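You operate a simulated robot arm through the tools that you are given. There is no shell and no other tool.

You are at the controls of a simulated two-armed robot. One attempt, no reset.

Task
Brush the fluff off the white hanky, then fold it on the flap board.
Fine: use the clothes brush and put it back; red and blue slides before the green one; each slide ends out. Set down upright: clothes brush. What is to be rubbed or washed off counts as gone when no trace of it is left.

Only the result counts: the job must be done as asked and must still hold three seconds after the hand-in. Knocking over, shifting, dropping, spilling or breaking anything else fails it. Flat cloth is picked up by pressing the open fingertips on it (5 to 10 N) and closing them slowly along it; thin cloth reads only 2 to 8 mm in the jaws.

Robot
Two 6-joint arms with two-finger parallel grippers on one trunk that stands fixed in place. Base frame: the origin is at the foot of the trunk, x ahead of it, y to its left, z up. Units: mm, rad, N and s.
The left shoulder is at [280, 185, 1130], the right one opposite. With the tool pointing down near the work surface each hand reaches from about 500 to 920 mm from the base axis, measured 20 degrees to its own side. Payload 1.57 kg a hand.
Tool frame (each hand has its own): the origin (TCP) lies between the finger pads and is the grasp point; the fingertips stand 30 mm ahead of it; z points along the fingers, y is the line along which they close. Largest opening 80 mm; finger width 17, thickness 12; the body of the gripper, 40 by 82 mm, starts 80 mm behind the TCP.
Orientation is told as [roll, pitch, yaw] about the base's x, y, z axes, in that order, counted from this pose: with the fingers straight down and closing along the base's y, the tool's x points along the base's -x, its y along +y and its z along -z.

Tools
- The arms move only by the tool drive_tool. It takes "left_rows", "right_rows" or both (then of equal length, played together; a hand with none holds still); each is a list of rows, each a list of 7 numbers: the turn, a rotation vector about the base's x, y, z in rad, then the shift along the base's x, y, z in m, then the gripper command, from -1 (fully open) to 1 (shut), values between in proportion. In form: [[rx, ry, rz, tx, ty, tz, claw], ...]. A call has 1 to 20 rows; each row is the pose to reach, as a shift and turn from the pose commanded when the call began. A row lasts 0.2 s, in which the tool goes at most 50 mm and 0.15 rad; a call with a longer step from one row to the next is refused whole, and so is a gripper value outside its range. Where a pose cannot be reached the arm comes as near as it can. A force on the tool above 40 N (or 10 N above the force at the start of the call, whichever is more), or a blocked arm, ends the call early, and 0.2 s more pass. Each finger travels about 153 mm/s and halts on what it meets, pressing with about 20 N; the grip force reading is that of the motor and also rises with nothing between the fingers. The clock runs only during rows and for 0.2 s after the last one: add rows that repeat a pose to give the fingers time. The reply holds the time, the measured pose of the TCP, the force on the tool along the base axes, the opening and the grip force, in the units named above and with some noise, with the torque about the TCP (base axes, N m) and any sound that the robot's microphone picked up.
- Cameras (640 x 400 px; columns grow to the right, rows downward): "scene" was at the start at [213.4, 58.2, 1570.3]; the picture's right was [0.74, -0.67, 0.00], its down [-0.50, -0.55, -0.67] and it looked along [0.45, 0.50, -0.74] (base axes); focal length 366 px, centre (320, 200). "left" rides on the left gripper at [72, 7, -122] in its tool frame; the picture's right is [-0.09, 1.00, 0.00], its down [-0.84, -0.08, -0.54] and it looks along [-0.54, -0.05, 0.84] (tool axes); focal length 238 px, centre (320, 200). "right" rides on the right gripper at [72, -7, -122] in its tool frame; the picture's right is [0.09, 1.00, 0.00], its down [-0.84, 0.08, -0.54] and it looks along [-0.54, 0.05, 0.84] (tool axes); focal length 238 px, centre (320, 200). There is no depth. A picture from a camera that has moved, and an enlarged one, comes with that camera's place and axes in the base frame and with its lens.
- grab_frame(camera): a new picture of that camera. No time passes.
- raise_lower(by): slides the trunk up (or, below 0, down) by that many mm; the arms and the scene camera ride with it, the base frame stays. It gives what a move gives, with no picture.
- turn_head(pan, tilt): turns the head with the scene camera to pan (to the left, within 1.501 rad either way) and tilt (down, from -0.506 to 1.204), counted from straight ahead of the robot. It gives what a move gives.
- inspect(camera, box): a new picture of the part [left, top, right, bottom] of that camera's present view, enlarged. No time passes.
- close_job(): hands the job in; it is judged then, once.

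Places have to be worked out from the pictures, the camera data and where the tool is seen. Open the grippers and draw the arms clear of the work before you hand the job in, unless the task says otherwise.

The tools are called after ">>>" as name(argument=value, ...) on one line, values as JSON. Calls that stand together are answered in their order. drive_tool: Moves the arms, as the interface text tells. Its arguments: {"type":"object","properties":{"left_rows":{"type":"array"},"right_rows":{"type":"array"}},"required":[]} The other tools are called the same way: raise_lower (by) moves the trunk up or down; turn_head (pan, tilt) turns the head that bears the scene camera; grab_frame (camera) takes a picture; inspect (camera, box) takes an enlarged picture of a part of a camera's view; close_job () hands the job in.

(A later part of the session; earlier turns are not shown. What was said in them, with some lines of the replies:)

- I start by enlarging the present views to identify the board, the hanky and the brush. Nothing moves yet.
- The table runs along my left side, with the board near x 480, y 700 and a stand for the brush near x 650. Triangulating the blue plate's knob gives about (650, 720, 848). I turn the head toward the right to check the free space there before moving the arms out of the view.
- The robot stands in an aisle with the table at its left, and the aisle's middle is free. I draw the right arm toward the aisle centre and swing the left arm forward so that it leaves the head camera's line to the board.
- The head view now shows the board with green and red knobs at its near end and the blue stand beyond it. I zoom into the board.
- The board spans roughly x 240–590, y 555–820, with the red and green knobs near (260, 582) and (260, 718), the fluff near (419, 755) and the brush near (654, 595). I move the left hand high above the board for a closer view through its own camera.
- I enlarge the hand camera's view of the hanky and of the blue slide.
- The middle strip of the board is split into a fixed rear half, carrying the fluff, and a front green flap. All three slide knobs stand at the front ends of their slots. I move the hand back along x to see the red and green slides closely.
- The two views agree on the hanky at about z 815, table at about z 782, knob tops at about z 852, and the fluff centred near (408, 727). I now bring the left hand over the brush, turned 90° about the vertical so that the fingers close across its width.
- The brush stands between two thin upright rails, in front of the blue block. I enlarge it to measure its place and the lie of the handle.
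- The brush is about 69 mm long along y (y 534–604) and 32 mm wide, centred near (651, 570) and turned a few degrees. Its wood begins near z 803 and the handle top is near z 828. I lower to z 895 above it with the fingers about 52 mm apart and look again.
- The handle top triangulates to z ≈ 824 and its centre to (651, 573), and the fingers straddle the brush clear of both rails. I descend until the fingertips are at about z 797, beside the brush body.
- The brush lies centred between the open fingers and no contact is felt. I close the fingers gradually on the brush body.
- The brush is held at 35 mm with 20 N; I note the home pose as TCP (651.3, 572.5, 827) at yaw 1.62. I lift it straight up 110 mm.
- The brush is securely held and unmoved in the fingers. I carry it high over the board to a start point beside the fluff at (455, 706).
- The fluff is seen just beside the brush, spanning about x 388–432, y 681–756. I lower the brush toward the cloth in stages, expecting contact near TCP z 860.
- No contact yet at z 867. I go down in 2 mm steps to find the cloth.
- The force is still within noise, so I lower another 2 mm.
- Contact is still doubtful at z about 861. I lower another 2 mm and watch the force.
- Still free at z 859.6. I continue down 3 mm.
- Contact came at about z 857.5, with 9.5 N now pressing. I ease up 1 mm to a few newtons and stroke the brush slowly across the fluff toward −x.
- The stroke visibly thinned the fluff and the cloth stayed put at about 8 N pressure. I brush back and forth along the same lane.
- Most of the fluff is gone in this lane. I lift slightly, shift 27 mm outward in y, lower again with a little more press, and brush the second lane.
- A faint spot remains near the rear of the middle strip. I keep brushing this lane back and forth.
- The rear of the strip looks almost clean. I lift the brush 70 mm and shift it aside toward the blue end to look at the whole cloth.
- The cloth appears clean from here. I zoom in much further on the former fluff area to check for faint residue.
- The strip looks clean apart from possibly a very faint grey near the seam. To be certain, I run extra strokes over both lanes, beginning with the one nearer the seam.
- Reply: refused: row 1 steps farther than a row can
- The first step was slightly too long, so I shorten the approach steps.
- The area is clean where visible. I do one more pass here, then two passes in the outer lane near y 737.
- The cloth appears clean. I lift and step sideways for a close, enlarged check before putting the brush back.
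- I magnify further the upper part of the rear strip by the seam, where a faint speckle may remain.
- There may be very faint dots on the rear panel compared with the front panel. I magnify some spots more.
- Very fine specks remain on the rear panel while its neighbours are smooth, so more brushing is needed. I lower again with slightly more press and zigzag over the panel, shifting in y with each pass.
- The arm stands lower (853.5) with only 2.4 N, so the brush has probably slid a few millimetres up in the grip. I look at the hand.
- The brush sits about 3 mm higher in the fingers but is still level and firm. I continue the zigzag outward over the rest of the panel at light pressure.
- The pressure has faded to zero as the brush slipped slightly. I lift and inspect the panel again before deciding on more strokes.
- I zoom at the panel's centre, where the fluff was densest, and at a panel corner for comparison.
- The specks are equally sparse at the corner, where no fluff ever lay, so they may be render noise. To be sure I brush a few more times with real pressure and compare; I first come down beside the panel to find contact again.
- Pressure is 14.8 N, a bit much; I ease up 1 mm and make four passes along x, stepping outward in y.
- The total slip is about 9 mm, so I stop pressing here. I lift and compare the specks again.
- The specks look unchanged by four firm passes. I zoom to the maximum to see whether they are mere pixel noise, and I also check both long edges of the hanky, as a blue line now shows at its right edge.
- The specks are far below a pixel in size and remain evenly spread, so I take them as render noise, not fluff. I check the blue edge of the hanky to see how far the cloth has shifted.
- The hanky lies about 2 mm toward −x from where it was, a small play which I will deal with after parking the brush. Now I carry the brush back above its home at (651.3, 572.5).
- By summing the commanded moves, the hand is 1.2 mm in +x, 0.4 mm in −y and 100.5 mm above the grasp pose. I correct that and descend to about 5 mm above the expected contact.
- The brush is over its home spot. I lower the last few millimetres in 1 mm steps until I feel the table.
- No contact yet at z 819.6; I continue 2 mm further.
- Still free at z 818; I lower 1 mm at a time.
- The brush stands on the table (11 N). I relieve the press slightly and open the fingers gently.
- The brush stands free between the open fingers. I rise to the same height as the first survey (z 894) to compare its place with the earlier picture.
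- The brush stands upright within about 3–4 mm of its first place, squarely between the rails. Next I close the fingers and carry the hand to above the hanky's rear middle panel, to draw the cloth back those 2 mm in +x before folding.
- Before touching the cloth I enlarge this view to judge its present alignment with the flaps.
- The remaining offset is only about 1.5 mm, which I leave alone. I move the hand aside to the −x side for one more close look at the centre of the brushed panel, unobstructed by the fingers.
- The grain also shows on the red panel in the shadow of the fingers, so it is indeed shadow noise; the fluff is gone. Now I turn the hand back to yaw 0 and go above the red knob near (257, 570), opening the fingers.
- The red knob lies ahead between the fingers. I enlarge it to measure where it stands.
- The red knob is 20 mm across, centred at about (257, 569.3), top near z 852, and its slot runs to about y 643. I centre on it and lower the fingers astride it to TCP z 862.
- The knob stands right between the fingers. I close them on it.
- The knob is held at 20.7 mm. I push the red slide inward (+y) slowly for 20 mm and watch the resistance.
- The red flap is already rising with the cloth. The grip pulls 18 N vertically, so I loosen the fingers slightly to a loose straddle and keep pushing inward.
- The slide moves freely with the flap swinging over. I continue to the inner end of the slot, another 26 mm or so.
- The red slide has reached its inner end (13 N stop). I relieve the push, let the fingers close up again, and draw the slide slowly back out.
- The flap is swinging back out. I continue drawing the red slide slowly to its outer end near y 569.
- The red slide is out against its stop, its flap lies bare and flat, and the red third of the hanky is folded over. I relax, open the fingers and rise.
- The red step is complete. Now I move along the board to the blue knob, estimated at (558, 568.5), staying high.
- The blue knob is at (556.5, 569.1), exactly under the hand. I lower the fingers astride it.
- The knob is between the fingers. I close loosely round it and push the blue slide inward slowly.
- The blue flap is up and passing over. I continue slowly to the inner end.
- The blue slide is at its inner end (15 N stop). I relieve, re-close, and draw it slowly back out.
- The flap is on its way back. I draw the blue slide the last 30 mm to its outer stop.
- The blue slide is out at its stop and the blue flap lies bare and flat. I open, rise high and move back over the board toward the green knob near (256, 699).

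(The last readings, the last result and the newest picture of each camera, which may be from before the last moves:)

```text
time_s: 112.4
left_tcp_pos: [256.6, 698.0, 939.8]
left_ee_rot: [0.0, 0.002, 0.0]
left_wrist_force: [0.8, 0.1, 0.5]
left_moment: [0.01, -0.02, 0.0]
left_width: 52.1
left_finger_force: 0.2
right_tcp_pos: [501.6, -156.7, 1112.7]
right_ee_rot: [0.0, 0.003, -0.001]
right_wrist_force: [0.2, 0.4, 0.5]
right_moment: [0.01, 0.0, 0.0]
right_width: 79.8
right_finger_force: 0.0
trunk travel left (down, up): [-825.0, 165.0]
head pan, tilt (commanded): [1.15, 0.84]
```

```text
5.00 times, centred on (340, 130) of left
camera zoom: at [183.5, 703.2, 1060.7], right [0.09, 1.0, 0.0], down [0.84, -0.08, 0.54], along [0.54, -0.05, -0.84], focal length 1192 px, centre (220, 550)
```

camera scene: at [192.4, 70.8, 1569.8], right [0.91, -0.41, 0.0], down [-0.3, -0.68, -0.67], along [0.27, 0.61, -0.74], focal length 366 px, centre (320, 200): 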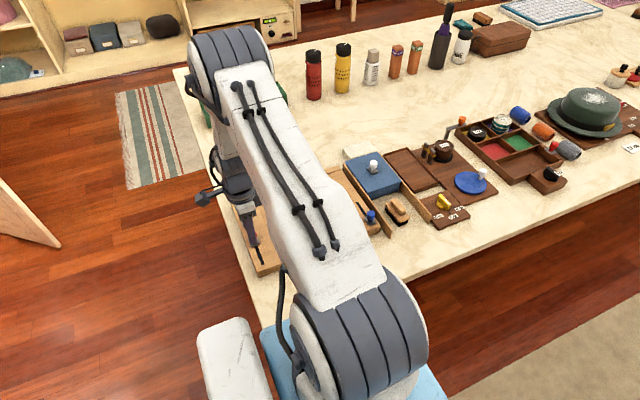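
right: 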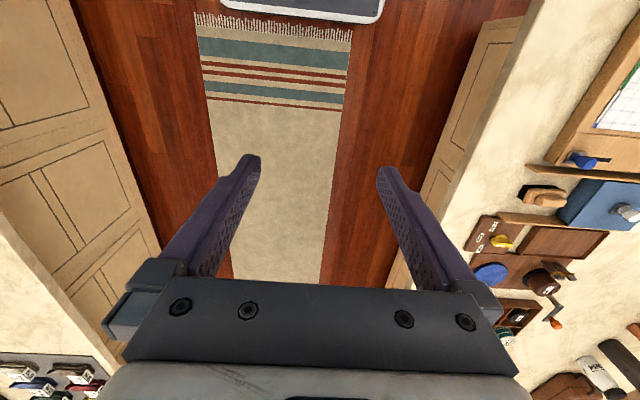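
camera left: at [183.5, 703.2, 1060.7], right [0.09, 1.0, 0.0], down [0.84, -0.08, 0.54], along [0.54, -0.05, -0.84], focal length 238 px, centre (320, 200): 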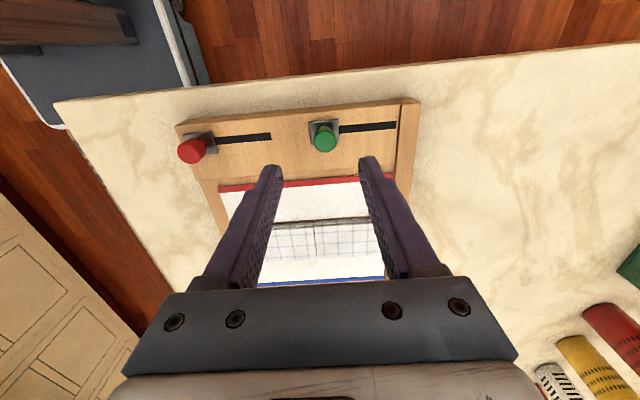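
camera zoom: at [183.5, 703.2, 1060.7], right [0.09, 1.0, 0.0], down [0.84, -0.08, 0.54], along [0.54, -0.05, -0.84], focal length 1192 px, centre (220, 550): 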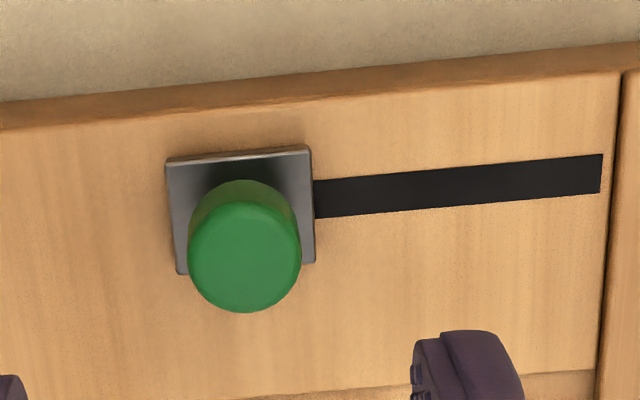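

The green knob is at about (256.6, 701). I check the folded cloth in the enlarged view, then lower astride the knob.

>>> inspect(camera="left", box=[210, 170, 410, 295])

>>> drive_tool(left_rows=[[0, 0, 0, 0, 0.003, -0.02, -0.3], [0, 0, 0, 0, 0.003, -0.045, -0.3], [0, 0, 0, 0, 0.003, -0.065, -0.3], [0, 0, 0, 0, 0.003, -0.077, -0.3], [0, 0, 0, 0, 0.003, -0.077, -0.3]])

>>> grab_frame(camera="left")

```text
3.20 times, centred on (310, 232) of left
camera zoom: at [183.5, 703.2, 1060.7], right [0.09, 1.0, 0.0], down [0.84, -0.08, 0.54], along [0.54, -0.05, -0.84], focal length 763 px, centre (352, 96)
```

zoom: 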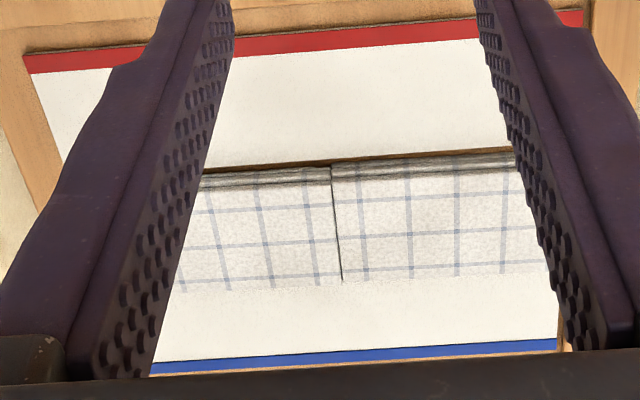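

```text
time_s: 113.6
left_tcp_pos: [255.7, 700.1, 863.2]
left_ee_rot: [0.0, 0.001, 0.0]
left_wrist_force: [0.2, -0.8, -0.1]
left_moment: [-0.02, 0.02, -0.01]
left_width: 52.0
left_finger_force: 0.0
right_tcp_pos: [501.1, -155.6, 1112.4]
right_ee_rot: [0.001, 0.002, -0.002]
right_wrist_force: [-0.3, -0.4, -0.1]
right_moment: [0.0, -0.02, -0.02]
right_width: 80.1
right_finger_force: 0.0
trunk travel left (down, up): [-825.0, 165.0]
head pan, tilt (commanded): [1.15, 0.84]
```

```text
taken
camera left: at [183.9, 705.5, 984.6], right [0.09, 1.0, 0.0], down [0.84, -0.08, 0.54], along [0.54, -0.05, -0.84], focal length 238 px, centre (320, 200)
```

left: 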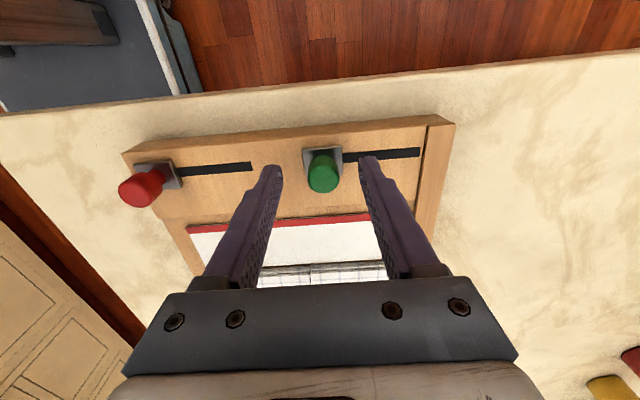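

The folded strip lies neatly on the middle of the board. I close loosely around the green knob and push its slide inward slowly.

>>> drive_tool(left_rows=[[0, 0, 0, 0, 0, 0, 0.1], [0, 0, 0, 0, 0, 0, 0.43], [0, 0, 0, 0, 0, 0, 0.43], [0, 0, 0, 0, 0.006, 0, 0.43], [0, 0, 0, 0, 0.012, 0, 0.43], [0, 0, 0, 0, 0.018, 0, 0.43], [0, 0, 0, 0, 0.024, 0, 0.43], [0, 0, 0, 0, 0.03, 0, 0.43], [0, 0, 0, 0, 0.036, 0, 0.43], [0, 0, 0, 0, 0.042, 0, 0.43], [0, 0, 0, 0, 0.042, 0, 0.43]])

>>> grab_frame(camera="left")

>>> grab_frame(camera="scene")

```text
time_s: 116.0
left_tcp_pos: [255.5, 741.3, 863.1]
left_ee_rot: [0.001, -0.001, 0.0]
left_wrist_force: [-0.2, -0.6, 0.2]
left_moment: [-0.03, 0.0, 0.03]
left_width: 23.4
left_finger_force: 0.4
right_tcp_pos: [501.4, -156.9, 1112.2]
right_ee_rot: [0.0, 0.001, 0.001]
right_wrist_force: [-0.3, -0.2, 0.0]
right_moment: [-0.01, 0.0, -0.01]
right_width: 79.9
right_finger_force: 0.0
trunk travel left (down, up): [-825.0, 165.0]
head pan, tilt (commanded): [1.15, 0.84]
```

```text
taken
camera left: at [182.4, 746.3, 984.3], right [0.09, 1.0, 0.0], down [0.84, -0.08, 0.54], along [0.54, -0.05, -0.84], focal length 238 px, centre (320, 200)
```

left: 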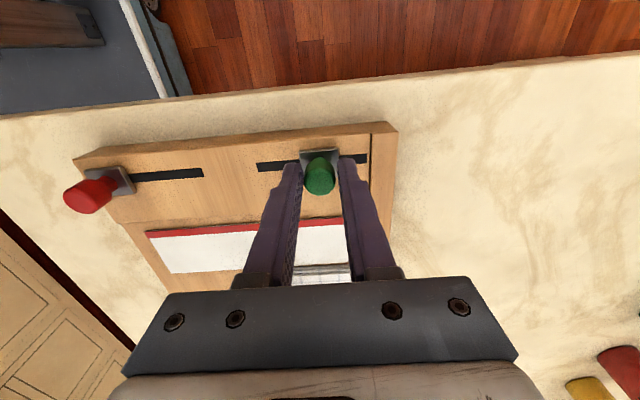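

```text
taken
camera scene: at [192.5, 71.3, 1569.8], right [0.91, -0.41, 0.0], down [-0.3, -0.68, -0.67], along [0.27, 0.61, -0.74], focal length 366 px, centre (320, 200)
```

scene: 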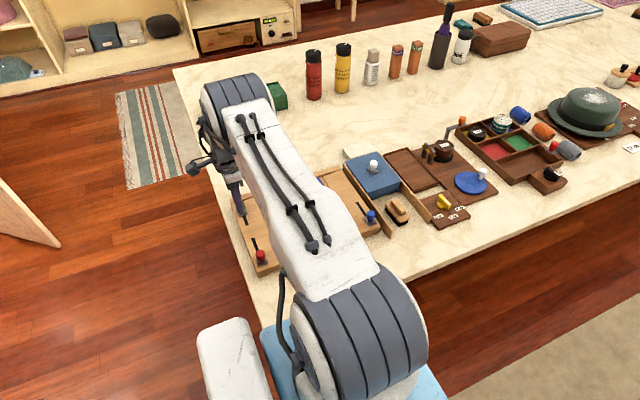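

The green flap is passing over. I continue to the inner end, watching the arm's reach.

>>> drive_tool(left_rows=[[0, 0, 0, 0, 0.006, 0, 0.43], [0, 0, 0, 0, 0.012, 0, 0.43], [0, 0, 0, 0, 0.018, 0, 0.43], [0, 0, 0, 0, 0.024, 0, 0.43], [0, 0, 0, 0, 0.028, 0, 0.43], [0, 0, 0, 0, 0.03, 0, 0.43], [0, 0, 0, 0, 0.03, 0, 0.43]])

>>> grab_frame(camera="left")

```text
time_s: 117.6
left_tcp_pos: [255.1, 768.4, 860.6]
left_ee_rot: [-0.002, 0.0, 0.001]
left_wrist_force: [-2.6, -10.0, -0.7]
left_moment: [-0.22, 0.08, -0.1]
left_width: 31.7
left_finger_force: 5.0
right_tcp_pos: [502.1, -156.8, 1111.3]
right_ee_rot: [0.001, 0.002, 0.0]
right_wrist_force: [-0.7, 0.0, -0.4]
right_moment: [-0.02, -0.03, -0.03]
right_width: 80.0
right_finger_force: 0.1
trunk travel left (down, up): [-825.0, 165.0]
head pan, tilt (commanded): [1.15, 0.84]
```

```text
taken
camera left: at [183.1, 775.3, 983.3], right [0.09, 1.0, 0.0], down [0.84, -0.08, 0.54], along [0.54, -0.05, -0.84], focal length 238 px, centre (320, 200)
```

left: 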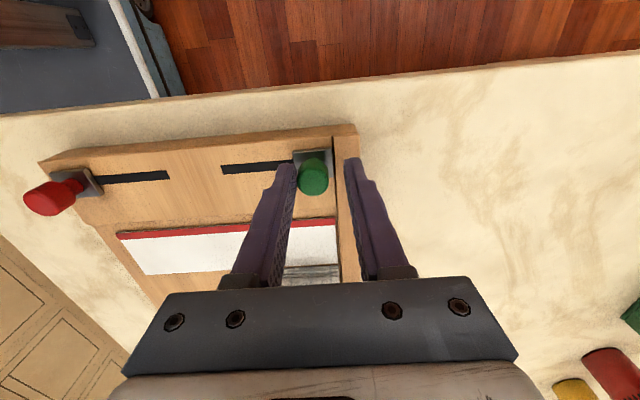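

The green slide is at its inner end (10 N stop). I relieve, re-close, and draw it slowly back out.

>>> drive_tool(left_rows=[[0, 0, 0, 0, -0.004, 0, 0.43], [0, 0, 0, 0, -0.006, 0, 0.43], [0, 0, 0, 0, -0.006, 0, 0.43], [0, 0, 0, 0, -0.011, 0, 0.43], [0, 0, 0, 0, -0.016, 0, 0.43], [0, 0, 0, 0, -0.021, 0, 0.43], [0, 0, 0, 0, -0.026, 0, 0.43], [0, 0, 0, 0, -0.031, 0, 0.43], [0, 0, 0, 0, -0.036, 0, 0.43], [0, 0, 0, 0, -0.041, 0, 0.43]])

>>> grab_frame(camera="left")

```text
time_s: 119.8
left_tcp_pos: [256.5, 728.5, 862.4]
left_ee_rot: [0.002, 0.0, -0.001]
left_wrist_force: [0.0, 0.5, 0.3]
left_moment: [0.04, 0.01, -0.01]
left_width: 23.3
left_finger_force: 0.1
right_tcp_pos: [501.3, -156.0, 1111.1]
right_ee_rot: [-0.001, 0.002, 0.001]
right_wrist_force: [-0.7, 0.2, -0.2]
right_moment: [-0.02, -0.01, 0.0]
right_width: 80.1
right_finger_force: 0.1
trunk travel left (down, up): [-825.0, 165.0]
head pan, tilt (commanded): [1.15, 0.84]
```

```text
taken
camera left: at [182.8, 735.1, 984.1], right [0.09, 1.0, 0.0], down [0.84, -0.08, 0.54], along [0.54, -0.05, -0.84], focal length 238 px, centre (320, 200)
```

left: 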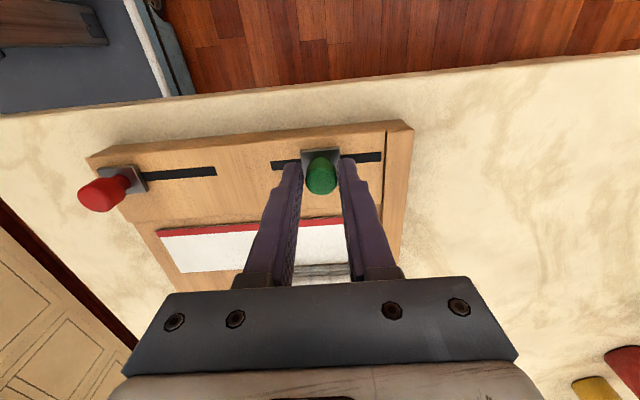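

The green slide comes back freely. I draw it the last 30 mm to its outer stop.

>>> drive_tool(left_rows=[[0, 0, 0, 0, -0.005, 0, 0.43], [0, 0, 0, 0, -0.01, 0, 0.43], [0, 0, 0, 0, -0.015, 0, 0.43], [0, 0, 0, 0, -0.02, 0, 0.43], [0, 0, 0, 0, -0.025, 0, 0.43], [0, 0, 0, 0, -0.029, 0, 0.43], [0, 0, 0, 0, -0.032, 0, 0.43], [0, 0, 0, 0, -0.033, 0, 0.43]])

>>> grab_frame(camera="left")

```text
time_s: 121.6
left_tcp_pos: [255.3, 699.2, 862.2]
left_ee_rot: [0.004, 0.001, -0.001]
left_wrist_force: [0.3, 6.4, -0.3]
left_moment: [0.15, 0.0, 0.03]
left_width: 28.4
left_finger_force: 2.9
right_tcp_pos: [501.1, -156.1, 1112.8]
right_ee_rot: [-0.001, 0.005, -0.001]
right_wrist_force: [0.5, 0.0, -0.2]
right_moment: [-0.02, 0.02, 0.03]
right_width: 80.0
right_finger_force: 0.0
trunk travel left (down, up): [-825.0, 165.0]
head pan, tilt (commanded): [1.15, 0.84]
```

```text
taken
camera left: at [183.3, 703.8, 983.6], right [0.09, 1.0, 0.0], down [0.84, -0.08, 0.54], along [0.54, -0.05, -0.84], focal length 238 px, centre (320, 200)
```

left: 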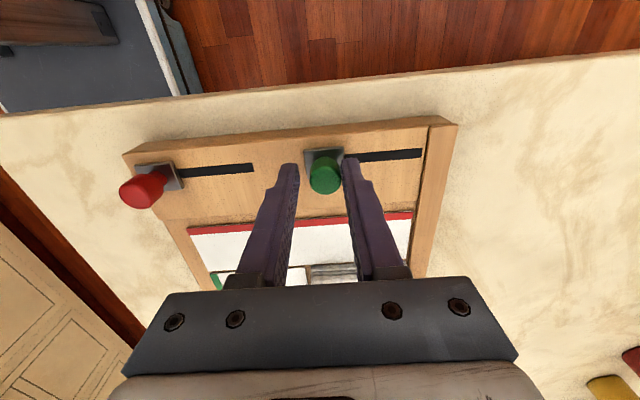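

The green slide is out at its stop and the front middle flap appears bare. I relax, open the fingers, rise and draw back for an overall view.

>>> drive_tool(left_rows=[[0, 0, 0, 0, 0.0025, 0, 0.43], [0, 0, 0, 0, 0.0025, 0, 0.1], [0, 0, 0, 0, 0.0025, 0, -0.3], [0, 0, 0, 0, 0.0025, 0, -0.3], [0, 0, 0, 0, 0.0025, 0.02, -0.3], [0, 0, 0, 0, 0.0025, 0.05, -0.3], [0, 0, 0, 0, 0.0025, 0.09, -0.3], [0, 0, 0, 0, -0.03, 0.12, -0.5], [0, 0, 0, 0, -0.07, 0.14, -0.8], [0, 0, 0, 0.02, -0.11, 0.15, -1], [0, 0, 0, 0.02, -0.11, 0.15, -1]])

>>> grab_frame(camera="left")

>>> inspect(camera="left", box=[220, 60, 460, 240])

```text
time_s: 124.0
left_tcp_pos: [276.6, 588.1, 1011.6]
left_ee_rot: [0.002, -0.001, 0.002]
left_wrist_force: [0.4, -0.6, 0.3]
left_moment: [0.01, 0.03, -0.01]
left_width: 80.0
left_finger_force: 0.1
right_tcp_pos: [502.6, -156.4, 1111.2]
right_ee_rot: [0.001, 0.004, -0.001]
right_wrist_force: [0.5, -0.8, -0.1]
right_moment: [0.05, 0.02, -0.05]
right_width: 79.9
right_finger_force: 0.0
trunk travel left (down, up): [-825.0, 165.0]
head pan, tilt (commanded): [1.15, 0.84]
```

```text
taken
camera left: at [204.0, 593.1, 1133.0], right [0.09, 1.0, 0.0], down [0.84, -0.08, 0.54], along [0.54, -0.05, -0.84], focal length 238 px, centre (320, 200)
```

left: 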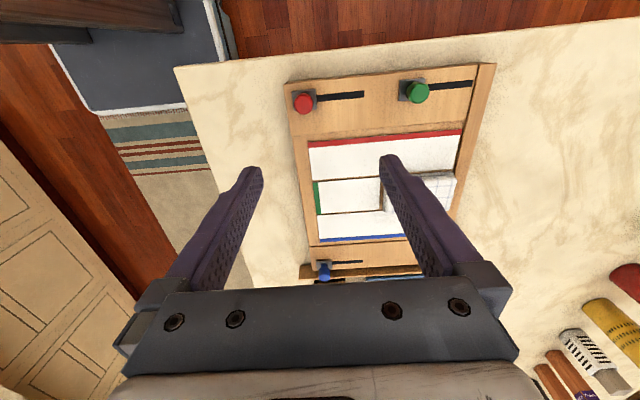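

```text
2.22 times, centred on (340, 150) of left
camera zoom: at [204.0, 593.1, 1133.0], right [0.09, 1.0, 0.0], down [0.84, -0.08, 0.54], along [0.54, -0.05, -0.84], focal length 530 px, centre (276, 311)
```

zoom: 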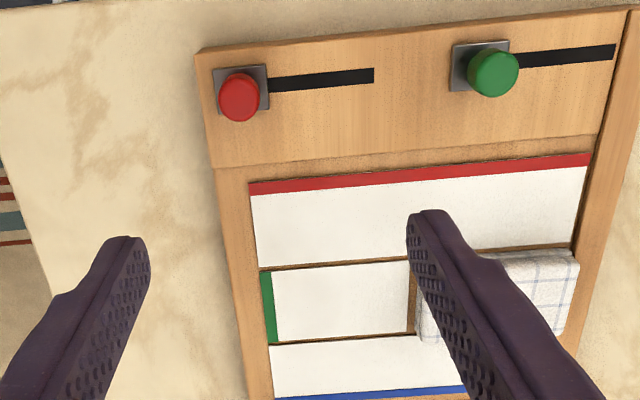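

All three flaps lie bare and flat, all slides are out and the hanky is folded onto the rear middle panel. I draw the left arm clear of the work and check from the head camera.

>>> drive_tool(left_rows=[[0, 0, 0, 0.01, -0.02, 0.03, -1], [0, 0, 0, 0.03, -0.04, 0.06, -1], [0, 0, 0, 0.06, -0.07, 0.08, -1], [0, 0, 0, 0.09, -0.1, 0.1, -1], [0, 0, 0, 0.12, -0.13, 0.12, -1], [0, 0, 0, 0.155, -0.16, 0.13, -1], [0, 0, 0, 0.19, -0.19, 0.13, -1], [0, 0, 0, 0.225, -0.215, 0.13, -1], [0, 0, 0, 0.26, -0.24, 0.13, -1], [0, 0, 0, 0.295, -0.265, 0.13, -1], [0, 0, 0, 0.33, -0.29, 0.13, -1], [0, 0, 0, 0.365, -0.305, 0.13, -1], [0, 0, 0, 0.38, -0.31, 0.13, -1], [0, 0, 0, 0.38, -0.31, 0.13, -1]])

>>> grab_frame(camera="scene")

>>> inspect(camera="scene", box=[220, 130, 400, 290])

>>> grab_frame(camera="left")

```text
time_s: 127.0
left_tcp_pos: [656.6, 276.9, 1140.4]
left_ee_rot: [0.0, 0.0, 0.0]
left_wrist_force: [-0.5, 0.3, 0.0]
left_moment: [-0.04, 0.01, 0.02]
left_width: 79.9
left_finger_force: 0.1
right_tcp_pos: [502.5, -155.2, 1112.5]
right_ee_rot: [-0.001, 0.003, 0.0]
right_wrist_force: [-0.1, -0.5, -0.1]
right_moment: [-0.01, 0.02, 0.01]
right_width: 80.0
right_finger_force: 0.1
trunk travel left (down, up): [-825.0, 165.0]
head pan, tilt (commanded): [1.15, 0.84]
```

```text
taken
camera scene: at [192.6, 71.2, 1569.8], right [0.91, -0.41, 0.0], down [-0.3, -0.68, -0.67], along [0.27, 0.61, -0.74], focal length 366 px, centre (320, 200)
```

scene: 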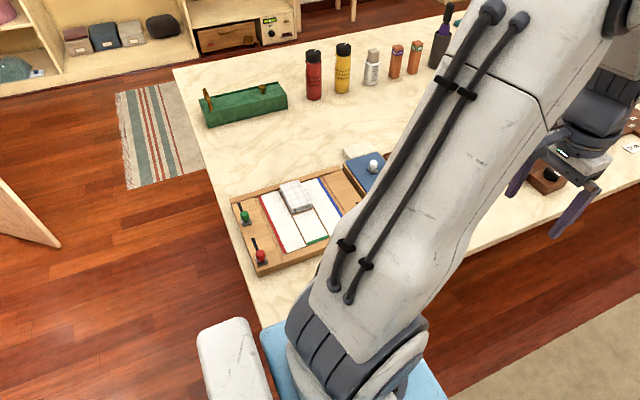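

```text
2.50 times, centred on (310, 210) of scene
camera zoom: at [192.6, 71.2, 1569.8], right [0.91, -0.41, 0.0], down [-0.3, -0.68, -0.67], along [0.27, 0.61, -0.74], focal length 914 px, centre (345, 175)
```

zoom: 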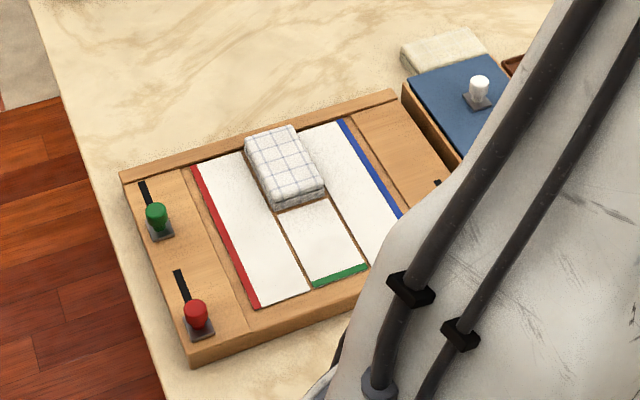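

```text
taken
camera left: at [583.4, 283.0, 1263.7], right [0.09, 1.0, 0.0], down [0.84, -0.08, 0.54], along [0.54, -0.05, -0.84], focal length 238 px, centre (320, 200)
```

left: 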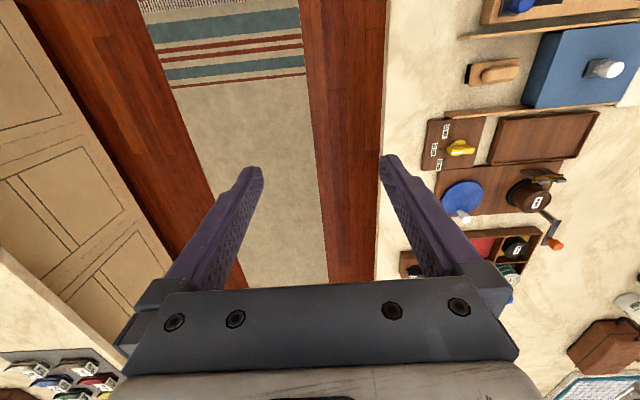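

The hanky is folded neatly, and the green and red slides are out. I verify the brush and the blue slide once more from the same viewpoint as at the start.

>>> inspect(camera="left", box=[380, 0, 640, 180])

```text
2.22 times, centred on (510, 90) of left
camera zoom: at [583.4, 283.0, 1263.7], right [0.09, 1.0, 0.0], down [0.84, -0.08, 0.54], along [0.54, -0.05, -0.84], focal length 530 px, centre (-102, 444)
```

zoom: 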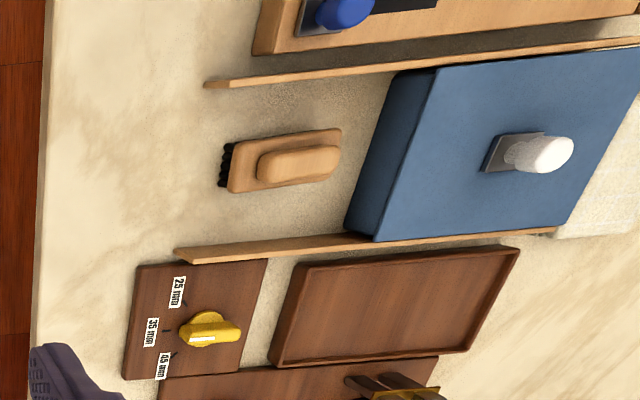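

The brush stands upright in its place between the rails, the blue slide is out, nothing else has moved, and both arms are clear with the grippers open. I hand the job in.

>>> close_job()

```text
The job is handed in.
```

The hanky is brushed, folded on the flap board, and handed in. I have no verdict back from the judging.

- **Brushing:** I brushed the rear middle panel until no fluff could be seen in the enlarged views. Very fine grain still showed there. I took it for render noise because it was evenly spread and appeared in finger shadow on the red panel too, but I could not prove that.
- **Cloth position:** The brush strokes left the hanky about 1.5 mm toward the red end. I left it there before folding.
- **Folding:** I ran the red slide first, then blue, then green. Each slide was pushed in to its stop and drawn back out against its outer stop. The flaps lie bare and flat, with the folded hanky on the rear middle panel.
- **Brush:** It stands upright between its rails, about 3 to 4 mm from where it started.

Both grippers are open and both arms are clear of the work. I saw nothing else moved in the final pictures.
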